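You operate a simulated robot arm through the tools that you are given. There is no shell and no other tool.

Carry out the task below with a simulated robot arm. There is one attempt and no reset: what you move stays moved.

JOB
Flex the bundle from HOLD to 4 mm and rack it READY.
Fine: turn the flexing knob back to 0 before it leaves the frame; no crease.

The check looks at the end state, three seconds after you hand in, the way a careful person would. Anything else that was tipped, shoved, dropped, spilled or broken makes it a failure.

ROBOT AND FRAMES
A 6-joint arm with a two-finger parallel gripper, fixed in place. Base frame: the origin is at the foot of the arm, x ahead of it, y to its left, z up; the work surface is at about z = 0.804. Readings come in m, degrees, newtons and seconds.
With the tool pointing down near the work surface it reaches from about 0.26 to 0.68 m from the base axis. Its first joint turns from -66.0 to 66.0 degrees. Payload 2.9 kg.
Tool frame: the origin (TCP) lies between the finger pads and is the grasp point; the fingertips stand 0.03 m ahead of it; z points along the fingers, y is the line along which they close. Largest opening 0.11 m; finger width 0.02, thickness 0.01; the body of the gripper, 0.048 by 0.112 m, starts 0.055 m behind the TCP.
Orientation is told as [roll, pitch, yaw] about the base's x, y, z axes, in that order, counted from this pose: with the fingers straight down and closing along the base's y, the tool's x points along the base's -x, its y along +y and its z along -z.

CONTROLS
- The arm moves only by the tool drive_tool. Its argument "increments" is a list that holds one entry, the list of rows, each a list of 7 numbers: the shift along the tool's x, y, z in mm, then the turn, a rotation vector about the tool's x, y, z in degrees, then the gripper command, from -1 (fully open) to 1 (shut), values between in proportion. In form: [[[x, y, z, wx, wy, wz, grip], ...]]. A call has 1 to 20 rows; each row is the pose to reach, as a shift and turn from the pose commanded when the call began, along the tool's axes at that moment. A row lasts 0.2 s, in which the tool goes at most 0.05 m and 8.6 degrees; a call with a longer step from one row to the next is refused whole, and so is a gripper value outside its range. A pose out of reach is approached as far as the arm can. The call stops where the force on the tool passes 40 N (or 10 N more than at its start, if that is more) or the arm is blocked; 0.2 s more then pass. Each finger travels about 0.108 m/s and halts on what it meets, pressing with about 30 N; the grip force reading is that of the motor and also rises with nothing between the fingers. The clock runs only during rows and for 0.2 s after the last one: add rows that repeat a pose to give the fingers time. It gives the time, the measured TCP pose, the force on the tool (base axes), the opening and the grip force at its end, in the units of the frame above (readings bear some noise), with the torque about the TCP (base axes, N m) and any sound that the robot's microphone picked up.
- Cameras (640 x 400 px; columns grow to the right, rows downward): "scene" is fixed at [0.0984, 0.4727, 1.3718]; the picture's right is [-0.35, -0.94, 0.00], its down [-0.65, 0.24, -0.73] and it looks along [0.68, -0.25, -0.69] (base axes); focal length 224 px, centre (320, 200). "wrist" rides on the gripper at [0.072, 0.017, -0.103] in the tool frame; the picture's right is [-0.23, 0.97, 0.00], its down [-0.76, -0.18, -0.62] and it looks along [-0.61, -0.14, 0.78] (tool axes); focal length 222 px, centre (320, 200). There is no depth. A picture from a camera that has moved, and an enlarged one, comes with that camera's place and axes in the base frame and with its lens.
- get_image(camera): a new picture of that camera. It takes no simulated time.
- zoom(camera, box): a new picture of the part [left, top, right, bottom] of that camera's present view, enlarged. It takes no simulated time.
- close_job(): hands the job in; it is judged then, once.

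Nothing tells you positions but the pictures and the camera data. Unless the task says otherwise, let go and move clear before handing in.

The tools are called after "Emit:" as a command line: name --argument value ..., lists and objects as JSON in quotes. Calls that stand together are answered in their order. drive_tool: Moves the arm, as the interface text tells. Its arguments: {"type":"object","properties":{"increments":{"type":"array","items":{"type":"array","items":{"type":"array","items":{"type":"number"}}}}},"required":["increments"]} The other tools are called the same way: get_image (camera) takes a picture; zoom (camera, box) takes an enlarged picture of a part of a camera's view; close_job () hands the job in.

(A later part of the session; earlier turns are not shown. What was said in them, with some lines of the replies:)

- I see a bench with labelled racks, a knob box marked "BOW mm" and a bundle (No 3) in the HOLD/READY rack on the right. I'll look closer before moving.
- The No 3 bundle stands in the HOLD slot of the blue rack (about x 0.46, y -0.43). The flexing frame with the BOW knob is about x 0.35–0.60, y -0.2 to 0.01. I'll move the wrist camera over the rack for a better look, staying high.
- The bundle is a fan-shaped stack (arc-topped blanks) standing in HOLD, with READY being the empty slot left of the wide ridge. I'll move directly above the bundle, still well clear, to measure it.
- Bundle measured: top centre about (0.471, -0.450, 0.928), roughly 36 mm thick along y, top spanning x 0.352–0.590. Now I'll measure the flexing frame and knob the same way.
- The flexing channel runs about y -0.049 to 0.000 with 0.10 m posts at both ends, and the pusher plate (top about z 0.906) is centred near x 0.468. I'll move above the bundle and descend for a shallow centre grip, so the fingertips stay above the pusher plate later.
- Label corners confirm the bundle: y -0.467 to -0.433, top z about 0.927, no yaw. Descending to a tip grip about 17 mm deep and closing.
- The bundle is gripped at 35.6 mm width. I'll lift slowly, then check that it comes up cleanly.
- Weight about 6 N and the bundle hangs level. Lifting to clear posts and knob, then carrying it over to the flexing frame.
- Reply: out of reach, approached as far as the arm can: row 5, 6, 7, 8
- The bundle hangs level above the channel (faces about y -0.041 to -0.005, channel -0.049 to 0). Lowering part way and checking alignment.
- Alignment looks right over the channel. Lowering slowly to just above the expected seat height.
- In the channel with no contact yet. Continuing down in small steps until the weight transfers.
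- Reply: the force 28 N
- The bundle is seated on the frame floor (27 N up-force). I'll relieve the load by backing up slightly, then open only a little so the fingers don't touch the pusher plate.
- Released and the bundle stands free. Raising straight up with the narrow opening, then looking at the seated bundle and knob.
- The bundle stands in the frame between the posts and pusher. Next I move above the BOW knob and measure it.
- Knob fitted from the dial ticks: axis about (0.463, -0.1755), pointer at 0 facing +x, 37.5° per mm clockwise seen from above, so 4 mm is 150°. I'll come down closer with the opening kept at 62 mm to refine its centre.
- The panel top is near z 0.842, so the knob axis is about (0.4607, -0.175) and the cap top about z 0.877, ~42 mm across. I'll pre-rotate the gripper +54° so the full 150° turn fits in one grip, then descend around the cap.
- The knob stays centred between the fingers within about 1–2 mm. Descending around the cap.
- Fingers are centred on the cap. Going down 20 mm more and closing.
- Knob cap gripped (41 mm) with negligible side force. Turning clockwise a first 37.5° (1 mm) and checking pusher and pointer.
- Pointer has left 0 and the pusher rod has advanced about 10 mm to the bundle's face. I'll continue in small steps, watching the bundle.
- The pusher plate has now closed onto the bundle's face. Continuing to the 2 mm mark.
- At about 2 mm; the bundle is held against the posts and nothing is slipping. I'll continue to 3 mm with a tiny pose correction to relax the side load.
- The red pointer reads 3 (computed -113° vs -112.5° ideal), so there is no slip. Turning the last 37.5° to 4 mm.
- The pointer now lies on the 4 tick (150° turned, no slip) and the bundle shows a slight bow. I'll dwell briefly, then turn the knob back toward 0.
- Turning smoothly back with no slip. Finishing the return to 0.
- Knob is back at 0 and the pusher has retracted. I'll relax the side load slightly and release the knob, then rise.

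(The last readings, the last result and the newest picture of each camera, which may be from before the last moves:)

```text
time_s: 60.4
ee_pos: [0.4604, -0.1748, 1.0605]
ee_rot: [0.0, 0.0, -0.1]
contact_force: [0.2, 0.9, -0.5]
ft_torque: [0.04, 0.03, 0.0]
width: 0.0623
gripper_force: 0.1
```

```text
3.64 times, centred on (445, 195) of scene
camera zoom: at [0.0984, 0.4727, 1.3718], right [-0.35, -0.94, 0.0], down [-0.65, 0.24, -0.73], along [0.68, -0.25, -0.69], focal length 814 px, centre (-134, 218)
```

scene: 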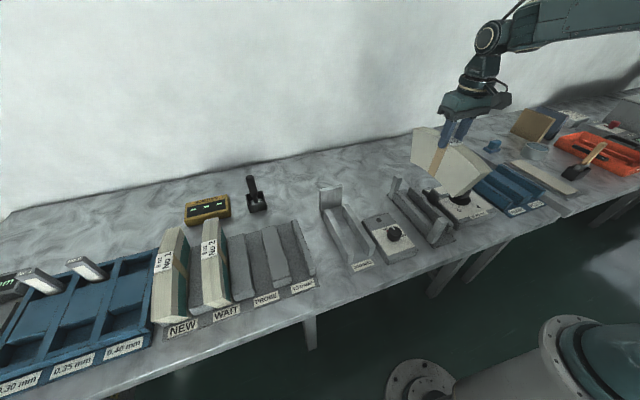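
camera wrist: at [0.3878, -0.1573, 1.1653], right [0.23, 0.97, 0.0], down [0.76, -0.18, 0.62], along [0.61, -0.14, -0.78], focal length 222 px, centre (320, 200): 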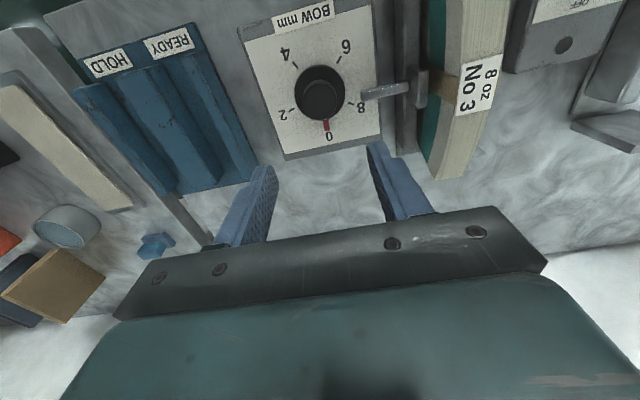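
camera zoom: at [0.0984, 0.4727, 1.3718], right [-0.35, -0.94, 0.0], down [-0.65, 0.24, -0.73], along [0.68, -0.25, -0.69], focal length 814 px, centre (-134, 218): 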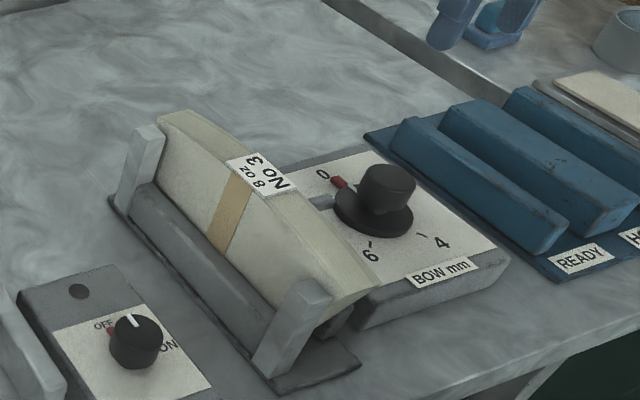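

The knob pointer is at 0 and the pusher is withdrawn; the bundle now rests against the posts, centred about y -0.019. Moving above it to re-grip with a 46 mm opening that clears the pusher plate.

Emit:
drive_tool --increments '[[[-3, 30, 0, 0, 0, 0, 0.0], [-6, 60, 0, 0, 0, 0, 0.164], [-9, 90, 0, 0, 0, 0, 0.164], [-11, 120, 0, 0, 0, 0, 0.164], [-11, 145, 0, 0, 0, 0, 0.164], [-11, 156, 0, 0, 0, 0, 0.164], [-11, 156, 30, 0, 0, 0, 0.164], [-11, 156, 60, 0, 0, 0, 0.164], [-11, 156, 80, 0, 0, 0, 0.164], [-11, 156, 80, 0, 0, 0, 0.164]]]'

Emit:
get_image --camera "wrist"

Emit:
zoom --camera "wrist" --box '[200, 0, 440, 220]'

Emit:
zoom --camera "scene" --box '[390, 140, 500, 250]'

```text
time_s: 62.6
ee_pos: [0.4708, -0.0178, 0.9803]
ee_rot: [0.0, 0.0, 0.0]
contact_force: [-0.3, 0.4, -0.2]
ft_torque: [0.05, 0.01, 0.01]
width: 0.0458
gripper_force: 0.2
```

```text
taken
camera wrist: at [0.3987, -0.0008, 1.0851], right [0.23, 0.97, 0.0], down [0.76, -0.18, 0.62], along [0.61, -0.14, -0.78], focal length 222 px, centre (320, 200)
```

wrist: 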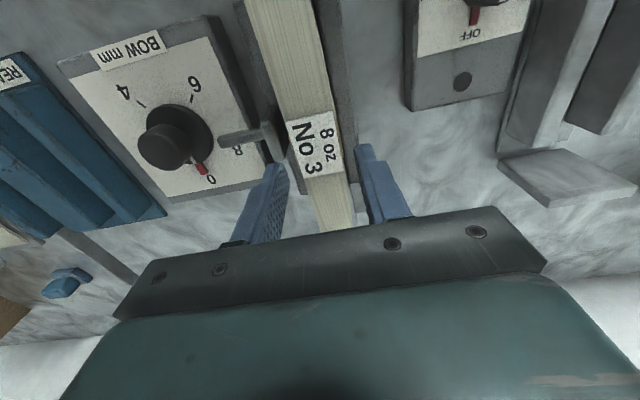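

```text
1.82 times, centred on (320, 110) of wrist
camera zoom: at [0.3987, -0.0008, 1.0851], right [0.23, 0.97, 0.0], down [0.76, -0.18, 0.62], along [0.61, -0.14, -0.78], focal length 404 px, centre (320, 364)
```

zoom: 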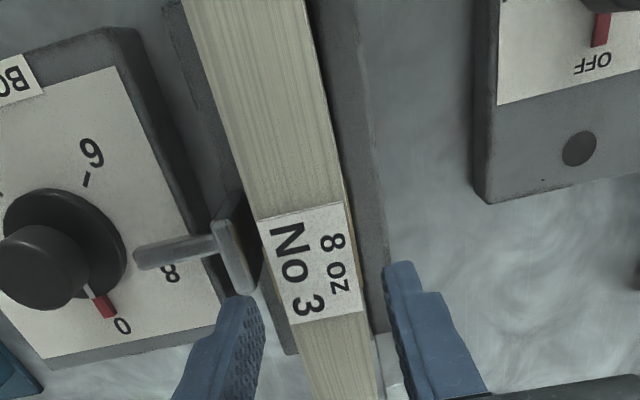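

```text
3.64 times, centred on (445, 195) of scene
camera zoom: at [0.0984, 0.4727, 1.3718], right [-0.35, -0.94, 0.0], down [-0.65, 0.24, -0.73], along [0.68, -0.25, -0.69], focal length 814 px, centre (-134, 218)
```

zoom: 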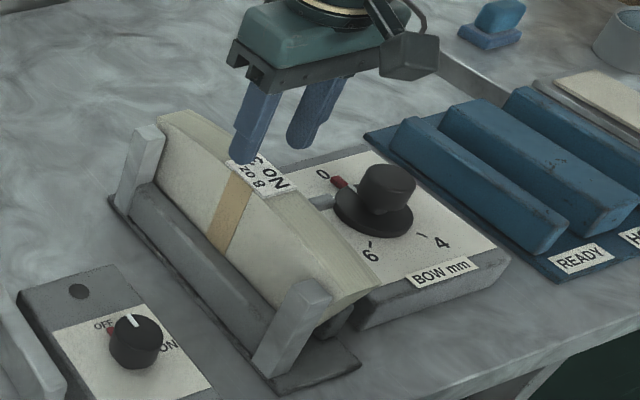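

Bundle faces measured at y -0.038 to -0.003. Shifting 2 mm and descending with a 43 mm opening, staying inside the pusher plate and with tips above it.

Emit:
drive_tool --increments '[[[0, -2.2, 0, 0, 0, 0, 0.218], [0, -2.2, 12, 0, 0, 0, 0.218], [0, -2.2, 22, 0, 0, 0, 0.218], [0, -2.2, 30, 0, 0, 0, 0.218], [0, -2.2, 38, 0, 0, 0, 0.218], [0, -2.2, 38, 0, 0, 0, 0.218]]]'

Emit:
zoom --camera "wrist" --box '[220, 100, 400, 240]'

Emit:
zoom --camera "scene" --box '[390, 140, 470, 240]'

```text
time_s: 64.0
ee_pos: [0.4725, -0.0208, 0.9424]
ee_rot: [0.1, 0.0, 0.1]
contact_force: [0.5, 0.6, -0.3]
ft_torque: [0.0, -0.01, 0.02]
width: 0.0431
gripper_force: 0.1
```

```text
2.86 times, centred on (310, 170) of wrist
camera zoom: at [0.3991, -0.0042, 1.0472], right [0.23, 0.97, 0.0], down [0.76, -0.18, 0.62], along [0.61, -0.14, -0.78], focal length 635 px, centre (349, 286)
```

zoom: 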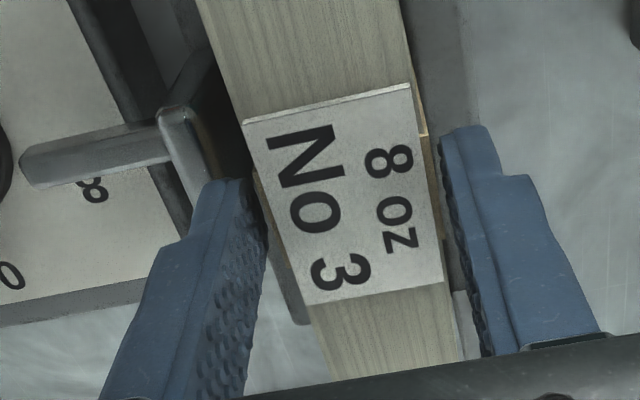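

```text
4.00 times, centred on (430, 190) of scene
camera zoom: at [0.0984, 0.4727, 1.3718], right [-0.35, -0.94, 0.0], down [-0.65, 0.24, -0.73], along [0.68, -0.25, -0.69], focal length 896 px, centre (-120, 240)
```

zoom: 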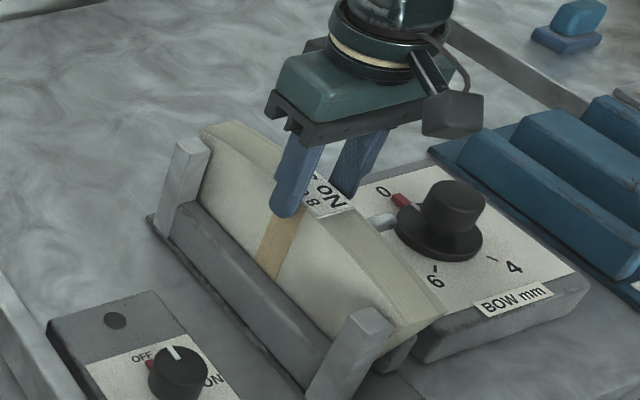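

Fingers straddle the bundle cleanly with no contact. Closing the grip.

Emit:
drive_tool --increments '[[[0, 0, 1, 0, 0, 0, 0.218], [0, 0, 1, 0, 0, 0, 0.35], [0, 0, 1, 0, 0, 0, 0.6], [0, 0, 1, 0, 0, 0, 1], [0, 0, 1, 0, 0, 0, 1], [0, 0, 1, 0, 0, 0, 1]]]'

Emit:
drive_tool --increments '[[[0, 0, -4, 0, 0, 0, 1], [0, 0, -8, 0, 0, 0, 1], [0, 0, -13, 0, 0, 0, 1], [0, 0, -20, 0, 0, 0, 1], [0, 0, -20, 0, 0, 0, 1]]]'

Emit:
zoom --camera "wrist" --box '[220, 60, 420, 240]'

Emit:
zoom --camera "scene" --box '[390, 120, 490, 240]'

```text
time_s: 65.4
ee_pos: [0.4704, -0.0216, 0.9417]
ee_rot: [0.0, 0.0, 0.0]
contact_force: [0.3, -3.0, 2.3]
ft_torque: [-0.25, -0.07, -0.01]
width: 0.0357
gripper_force: 30.3
```

```text
time_s: 66.6
ee_pos: [0.4712, -0.0213, 0.9611]
ee_rot: [-0.1, 0.0, 0.0]
contact_force: [0.2, 0.9, -4.6]
ft_torque: [-0.02, 0.0, 0.02]
width: 0.0358
gripper_force: 29.7
```

```text
2.22 times, centred on (320, 150) of wrist
camera zoom: at [0.399, -0.004, 1.0663], right [0.23, 0.97, 0.0], down [0.76, -0.18, 0.62], along [0.61, -0.14, -0.78], focal length 494 px, centre (320, 311)
```

zoom: 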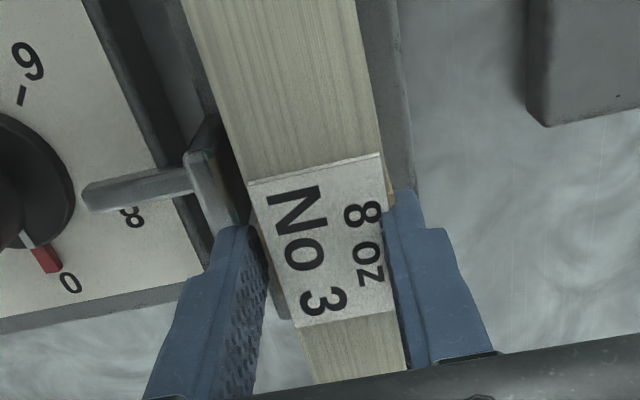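

```text
3.33 times, centred on (440, 180) of scene
camera zoom: at [0.0984, 0.4727, 1.3718], right [-0.35, -0.94, 0.0], down [-0.65, 0.24, -0.73], along [0.68, -0.25, -0.69], focal length 746 px, centre (-80, 267)
```

zoom: 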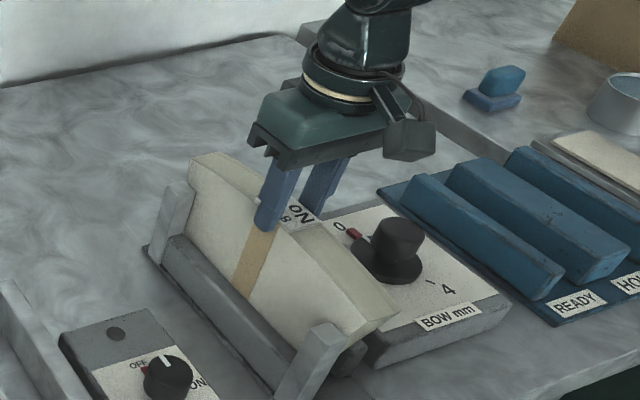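

Bundle lifted cleanly out of the frame with the knob still at 0. Carrying it high over to the READY slot (centre about y -0.3535).

Emit:
drive_tool --increments '[[[0, 0, -15, 0, 0, 0, 1], [0, 0, -40, 0, 0, 0, 1], [0, 0, -70, 0, 0, 0, 1], [0, 0, -95, 0, 0, 0, 1], [0, 0, -110, 0, 0, 0, 1], [0, -10, -110, 0, 0, 0, 1], [0, -30, -110, 0, 0, 0, 1], [0, -60, -110, 0, 0, 0, 1], [0, -90, -110, 0, 0, 0, 1], [0, -120, -110, 0, 0, 0, 1], [0, -150, -110, 0, 0, 0, 1], [0, -180, -110, 0, 0, 0, 1], [0, -210, -110, 0, 0, 0, 1], [0, -240, -110, 0, 0, 0, 1], [0, -270, -110, 0, 0, 0, 1], [0, -295, -110, 0, 0, 0, 1], [0, -315, -110, 0, 0, 0, 1], [0, -328, -110, 0, 0, 0, 1], [0, -332, -110, 0, 0, 0, 1], [0, -332, -110, 0, 0, 0, 1]]]'

Emit:
get_image --camera "wrist"

Emit:
zoom --camera "wrist" --box '[200, 0, 440, 200]'

Emit:
zoom --camera "scene" --box '[440, 80, 570, 220]'

```text
time_s: 70.8
ee_pos: [0.472, -0.3537, 1.0712]
ee_rot: [-0.1, 0.0, 0.1]
contact_force: [0.2, 0.0, -6.0]
ft_torque: [0.01, 0.03, 0.01]
width: 0.0358
gripper_force: 29.9
```

```text
taken
camera wrist: at [0.399, -0.3357, 1.176], right [0.23, 0.97, 0.0], down [0.76, -0.18, 0.62], along [0.61, -0.14, -0.78], focal length 222 px, centre (320, 200)
```

wrist: 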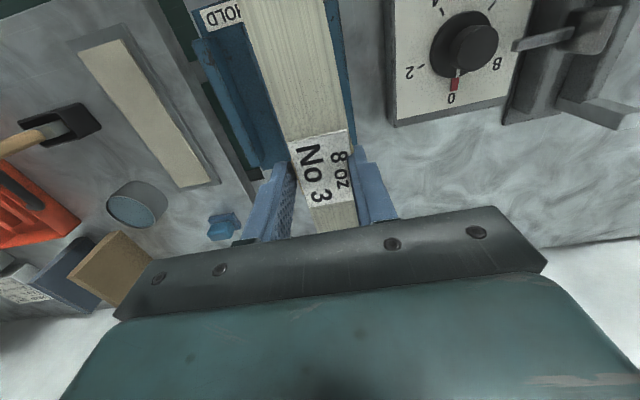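

```text
2.00 times, centred on (320, 100) of wrist
camera zoom: at [0.399, -0.3357, 1.176], right [0.23, 0.97, 0.0], down [0.76, -0.18, 0.62], along [0.61, -0.14, -0.78], focal length 444 px, centre (320, 400)
```

zoom: 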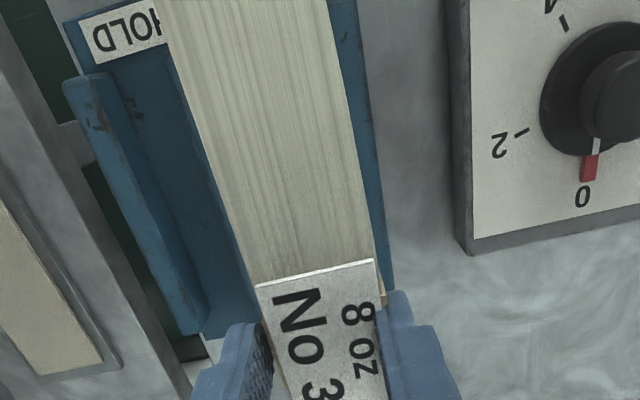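

```text
2.86 times, centred on (505, 150) of scene
camera zoom: at [0.0984, 0.4726, 1.3718], right [-0.35, -0.94, 0.0], down [-0.65, 0.24, -0.73], along [0.68, -0.25, -0.69], focal length 640 px, centre (-209, 343)
```

zoom: 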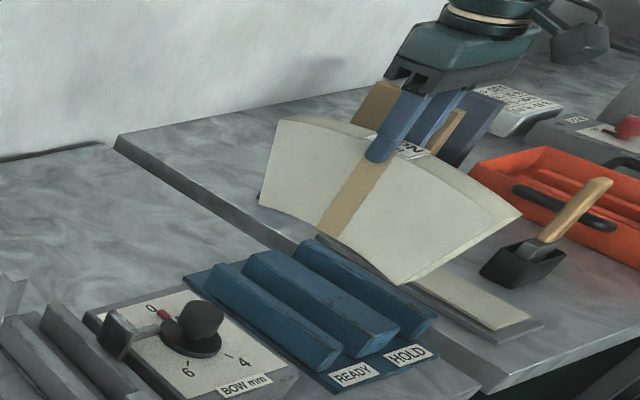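

Slot edges check out at y -0.378 to -0.331, so the bundle is centred over READY. Lowering with a check just above the ridges.

Emit:
drive_tool --increments '[[[0, 0, 20, 0, 0, 0, 1], [0, 0, 40, 0, 0, 0, 1], [0, 0, 60, 0, 0, 0, 1], [0, 0, 72, 0, 0, 0, 1], [0, 0, 72, 0, 0, 0, 1]]]'

Emit:
zoom --camera "wrist" --box '[200, 0, 440, 200]'

Emit:
zoom --camera "scene" --box '[440, 110, 570, 230]'

```text
time_s: 72.0
ee_pos: [0.4708, -0.353, 0.9999]
ee_rot: [0.1, 0.0, 0.1]
contact_force: [-0.1, 0.1, -5.8]
ft_torque: [0.01, -0.02, 0.01]
width: 0.0357
gripper_force: 29.7
```

```text
2.00 times, centred on (320, 100) of wrist
camera zoom: at [0.3988, -0.3359, 1.1036], right [0.23, 0.97, 0.0], down [0.76, -0.18, 0.62], along [0.61, -0.14, -0.78], focal length 444 px, centre (320, 400)
```

zoom: 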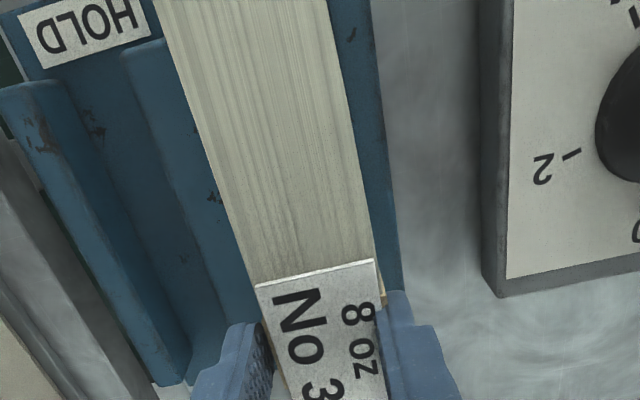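

```text
3.33 times, centred on (505, 170) of scene
camera zoom: at [0.0984, 0.4726, 1.3718], right [-0.35, -0.94, 0.0], down [-0.65, 0.24, -0.73], along [0.68, -0.25, -0.69], focal length 746 px, centre (-297, 300)
```

zoom: 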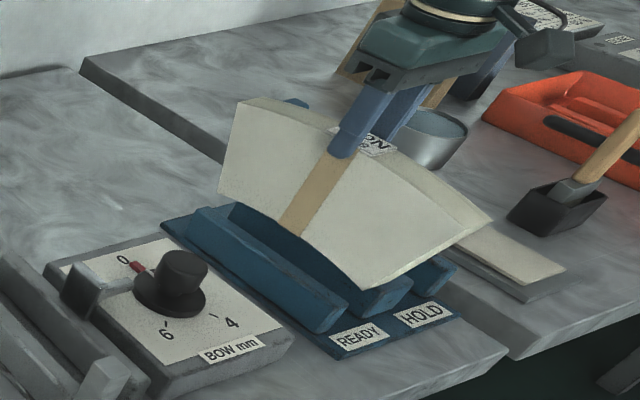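

Aligned over the READY slot between the two ridges. Lowering further.

Emit:
drive_tool --increments '[[[0, -0.5, 10, 0, 0, 0, 1], [0, -0.5, 20, 0, 0, 0, 1], [0, -0.5, 30, 0, 0, 0, 1], [0, -0.5, 40, 0, 0, 0, 1], [0, -0.5, 48, 0, 0, 0, 1], [0, -0.5, 48, 0, 0, 0, 1]]]'

Emit:
zoom --camera "wrist" --box '[200, 0, 440, 200]'

Emit:
zoom --camera "scene" --box '[440, 110, 570, 230]'

```text
time_s: 73.4
ee_pos: [0.4712, -0.3545, 0.9514]
ee_rot: [0.1, 0.1, 0.0]
contact_force: [0.2, -0.2, -5.0]
ft_torque: [-0.01, -0.01, 0.03]
width: 0.0358
gripper_force: 29.7
```

```text
2.00 times, centred on (320, 100) of wrist
camera zoom: at [0.399, -0.3365, 1.0558], right [0.23, 0.97, 0.0], down [0.76, -0.18, 0.62], along [0.61, -0.14, -0.78], focal length 444 px, centre (320, 400)
```

zoom: 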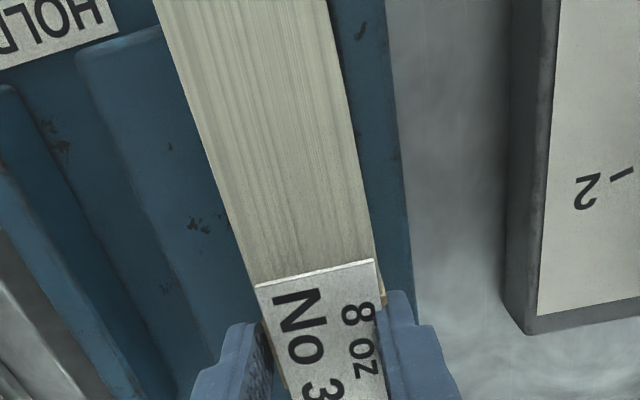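

```text
3.33 times, centred on (505, 170) of scene
camera zoom: at [0.0984, 0.4726, 1.3718], right [-0.35, -0.94, 0.0], down [-0.65, 0.24, -0.73], along [0.68, -0.25, -0.69], focal length 746 px, centre (-297, 300)
```

zoom: 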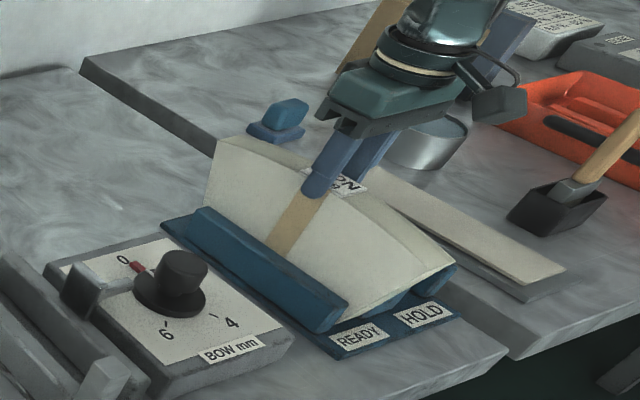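

Emit:
drive_tool --increments '[[[0, 0, 2, 0, 0, 0, 1], [0, 0, 4, 0, 0, 0, 1], [0, 0, 6, 0, 0, 0, 1], [0, 0, 7.5, 0, 0, 0, 1], [0, 0, 7.5, 0, 0, 0, 1]]]'

Emit:
drive_tool --increments '[[[0, 0, 0.7, 0, 0, 0, 1], [0, 0, 0.7, 0, 0, 0, 1]]]'

Emit:
drive_tool --increments '[[[0, 0, 0.7, 0, 0, 0, 1], [0, 0, 0.7, 0, 0, 0, 1]]]'

```text
time_s: 74.6
ee_pos: [0.4719, -0.3539, 0.9441]
ee_rot: [0.0, -0.1, 0.0]
contact_force: [0.6, -0.5, -5.5]
ft_torque: [0.02, -0.01, -0.02]
width: 0.0359
gripper_force: 30.1
```

```text
time_s: 75.2
ee_pos: [0.4703, -0.3538, 0.9429]
ee_rot: [0.0, 0.1, 0.0]
contact_force: [0.2, -0.4, -5.6]
ft_torque: [0.02, 0.01, 0.0]
width: 0.0358
gripper_force: 30.3
```

```text
time_s: 75.8
ee_pos: [0.4719, -0.3545, 0.943]
ee_rot: [0.0, 0.0, 0.0]
contact_force: [0.2, 1.0, -5.2]
ft_torque: [-0.02, 0.03, -0.01]
width: 0.0359
gripper_force: 30.1
```

Emit:
drive_tool --increments '[[[0, 0, 0.7, 0, 0, 0, 1], [0, 0, 0.7, 0, 0, 0, 1]]]'

Emit:
drive_tool --increments '[[[0, 0, 0.6, 0, 0, 0, 1], [0, 0, 0.6, 0, 0, 0, 1]]]'

```text
time_s: 76.4
ee_pos: [0.472, -0.3541, 0.9417]
ee_rot: [0.1, 0.0, 0.1]
contact_force: [-0.1, -0.3, -6.5]
ft_torque: [0.06, -0.02, -0.04]
width: 0.0357
gripper_force: 30.1
```

```text
time_s: 77.0
ee_pos: [0.4716, -0.354, 0.9408]
ee_rot: [0.0, 0.0, -0.1]
contact_force: [-0.6, 1.1, -1.5]
ft_torque: [0.12, -0.02, 0.07]
width: 0.0358
gripper_force: 29.7
```

Weight has transferred to the rack floor. Releasing gently and rising.

Emit:
drive_tool --increments '[[[0, 0, 0.2, 0, 0, 0, 0.35], [0, 0, 0.2, 0, 0, 0, 0.3], [0, 0, 0.2, 0, 0, 0, 0.2], [0, 0, 0.2, 0, 0, 0, 0.1], [0, 0, 0.2, 0, 0, 0, 0.1]]]'

Emit:
zoom --camera "wrist" --box '[200, 60, 420, 240]'

Emit:
zoom --camera "scene" --box '[440, 110, 570, 230]'

```text
time_s: 78.2
ee_pos: [0.4714, -0.354, 0.9417]
ee_rot: [0.0, 0.0, 0.0]
contact_force: [-0.9, -0.4, 0.4]
ft_torque: [-0.02, -0.01, -0.01]
width: 0.0496
gripper_force: 0.0
```

```text
2.22 times, centred on (310, 150) of wrist
camera zoom: at [0.399, -0.3365, 1.0458], right [0.23, 0.97, 0.0], down [0.76, -0.18, 0.62], along [0.61, -0.14, -0.78], focal length 494 px, centre (342, 311)
```

zoom: 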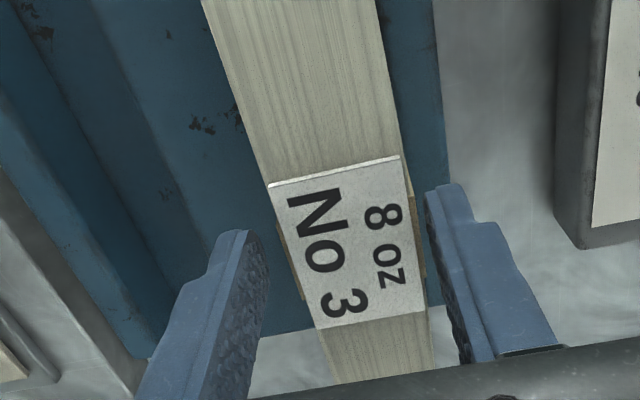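

```text
3.33 times, centred on (505, 170) of scene
camera zoom: at [0.0984, 0.4727, 1.3718], right [-0.35, -0.94, 0.0], down [-0.65, 0.24, -0.73], along [0.68, -0.25, -0.69], focal length 746 px, centre (-297, 300)
```

zoom: 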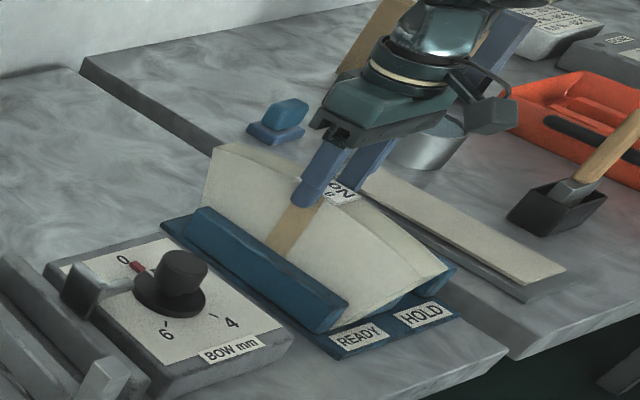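

The bundle stands free in READY. Rising straight up, then moving clear for a final check.

Emit:
drive_tool --increments '[[[0, 0, -10, 0, 0, 0, 0.1], [0, 0, -25, 0, 0, 0, 0.1], [0, 0, -50, 0, 0, 0, 0.1], [0, 0, -80, 0, 0, 0, 0.0], [0, 0, -110, 0, 0, 0, -0.2], [0, 0, -140, 0, 0, 0, -0.2], [20, 20, -160, 0, 0, 0, -0.2], [50, 50, -170, 0, 0, 0, -0.2], [80, 80, -180, 0, 0, 0, -0.2], [110, 110, -190, 0, 0, 0, -0.2], [110, 110, -190, 0, 0, 0, -0.2]]]'

Emit:
get_image --camera "wrist"

Emit:
get_image --camera "scene"

Emit:
zoom --camera "scene" --box '[380, 110, 570, 260]'

Emit:
zoom --camera "scene" --box '[440, 170, 490, 220]'

Emit:
zoom --camera "wrist" --box '[150, 0, 450, 200]'

```text
time_s: 80.6
ee_pos: [0.3598, -0.2435, 1.1323]
ee_rot: [0.0, 0.0, 0.0]
contact_force: [-0.2, 0.7, 0.2]
ft_torque: [0.0, -0.02, 0.0]
width: 0.0659
gripper_force: 0.1
```

```text
taken
camera wrist: at [0.2879, -0.226, 1.2362], right [0.23, 0.97, 0.0], down [0.76, -0.18, 0.62], along [0.61, -0.14, -0.78], focal length 222 px, centre (320, 200)
```

wrist: 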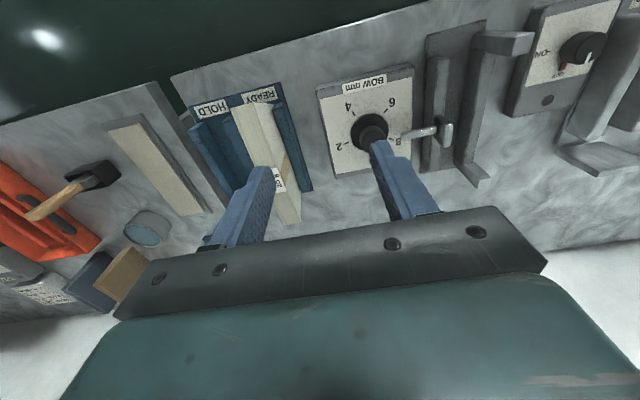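

```text
taken
```

scene: 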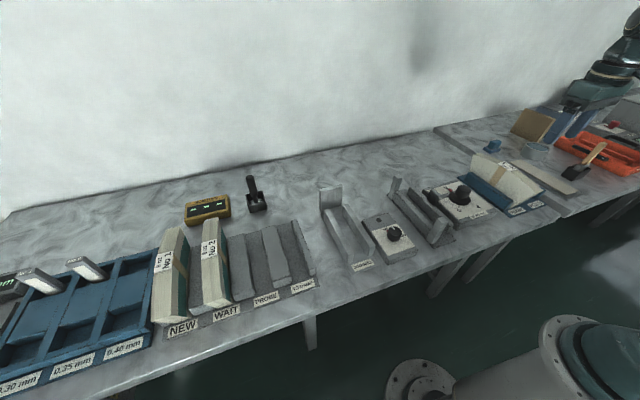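

```text
2.67 times, centred on (475, 185) of scene
camera zoom: at [0.0983, 0.4727, 1.3718], right [-0.35, -0.94, 0.0], down [-0.65, 0.24, -0.73], along [0.68, -0.25, -0.69], focal length 597 px, centre (-93, 240)
```

zoom: 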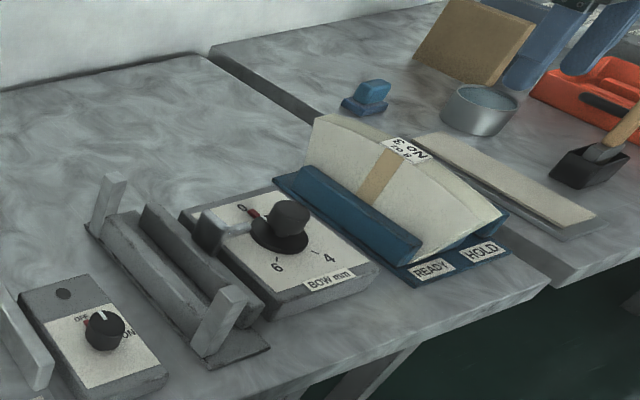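

```text
8.00 times, centred on (465, 195) of scene
camera zoom: at [0.0983, 0.4727, 1.3718], right [-0.35, -0.94, 0.0], down [-0.65, 0.24, -0.73], along [0.68, -0.25, -0.69], focal length 1791 px, centre (-840, 240)
```

zoom: 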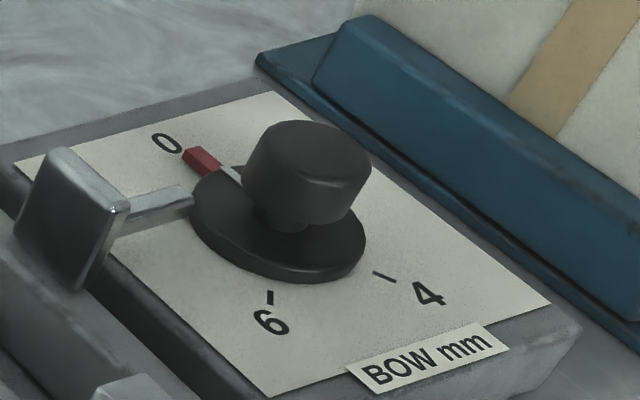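

```text
2.00 times, centred on (300, 100) of wrist
camera zoom: at [0.2879, -0.226, 1.2362], right [0.23, 0.97, 0.0], down [0.76, -0.18, 0.62], along [0.61, -0.14, -0.78], focal length 444 px, centre (360, 400)
```

zoom: 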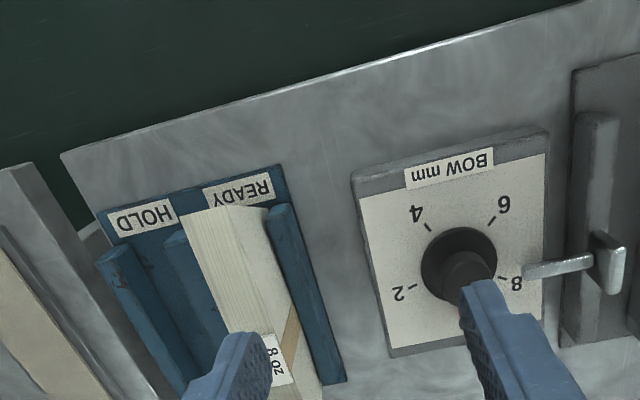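

Everything looks right: bundle No 3 stands upright in READY, the BOW knob is back at 0, the frame is empty, nothing else has moved, and the gripper is open and clear. Handing in.

Emit:
close_job

```text
The job is handed in.
```

I flexed bundle No 3 to 4 mm in the frame, turned the BOW knob back to 0, and racked the bundle upright in READY. The job is handed in, but I haven't seen the result of the check.

- **Flex:** I turned the knob 150° clockwise, which put the pointer on the 4 mark, and held it there for about a second. The knob didn't slip, and the bundle bowed slightly against the end posts.
- **Knob at 0:** the pointer was back on 0 and the pusher withdrawn before I lifted the bundle out. Afterwards the pointer matched its starting position.
- **Crease:** I saw no crease in the pictures.
- **Everything else:** I saw nothing else moved or tipped, and the gripper ended open and clear of the bench.
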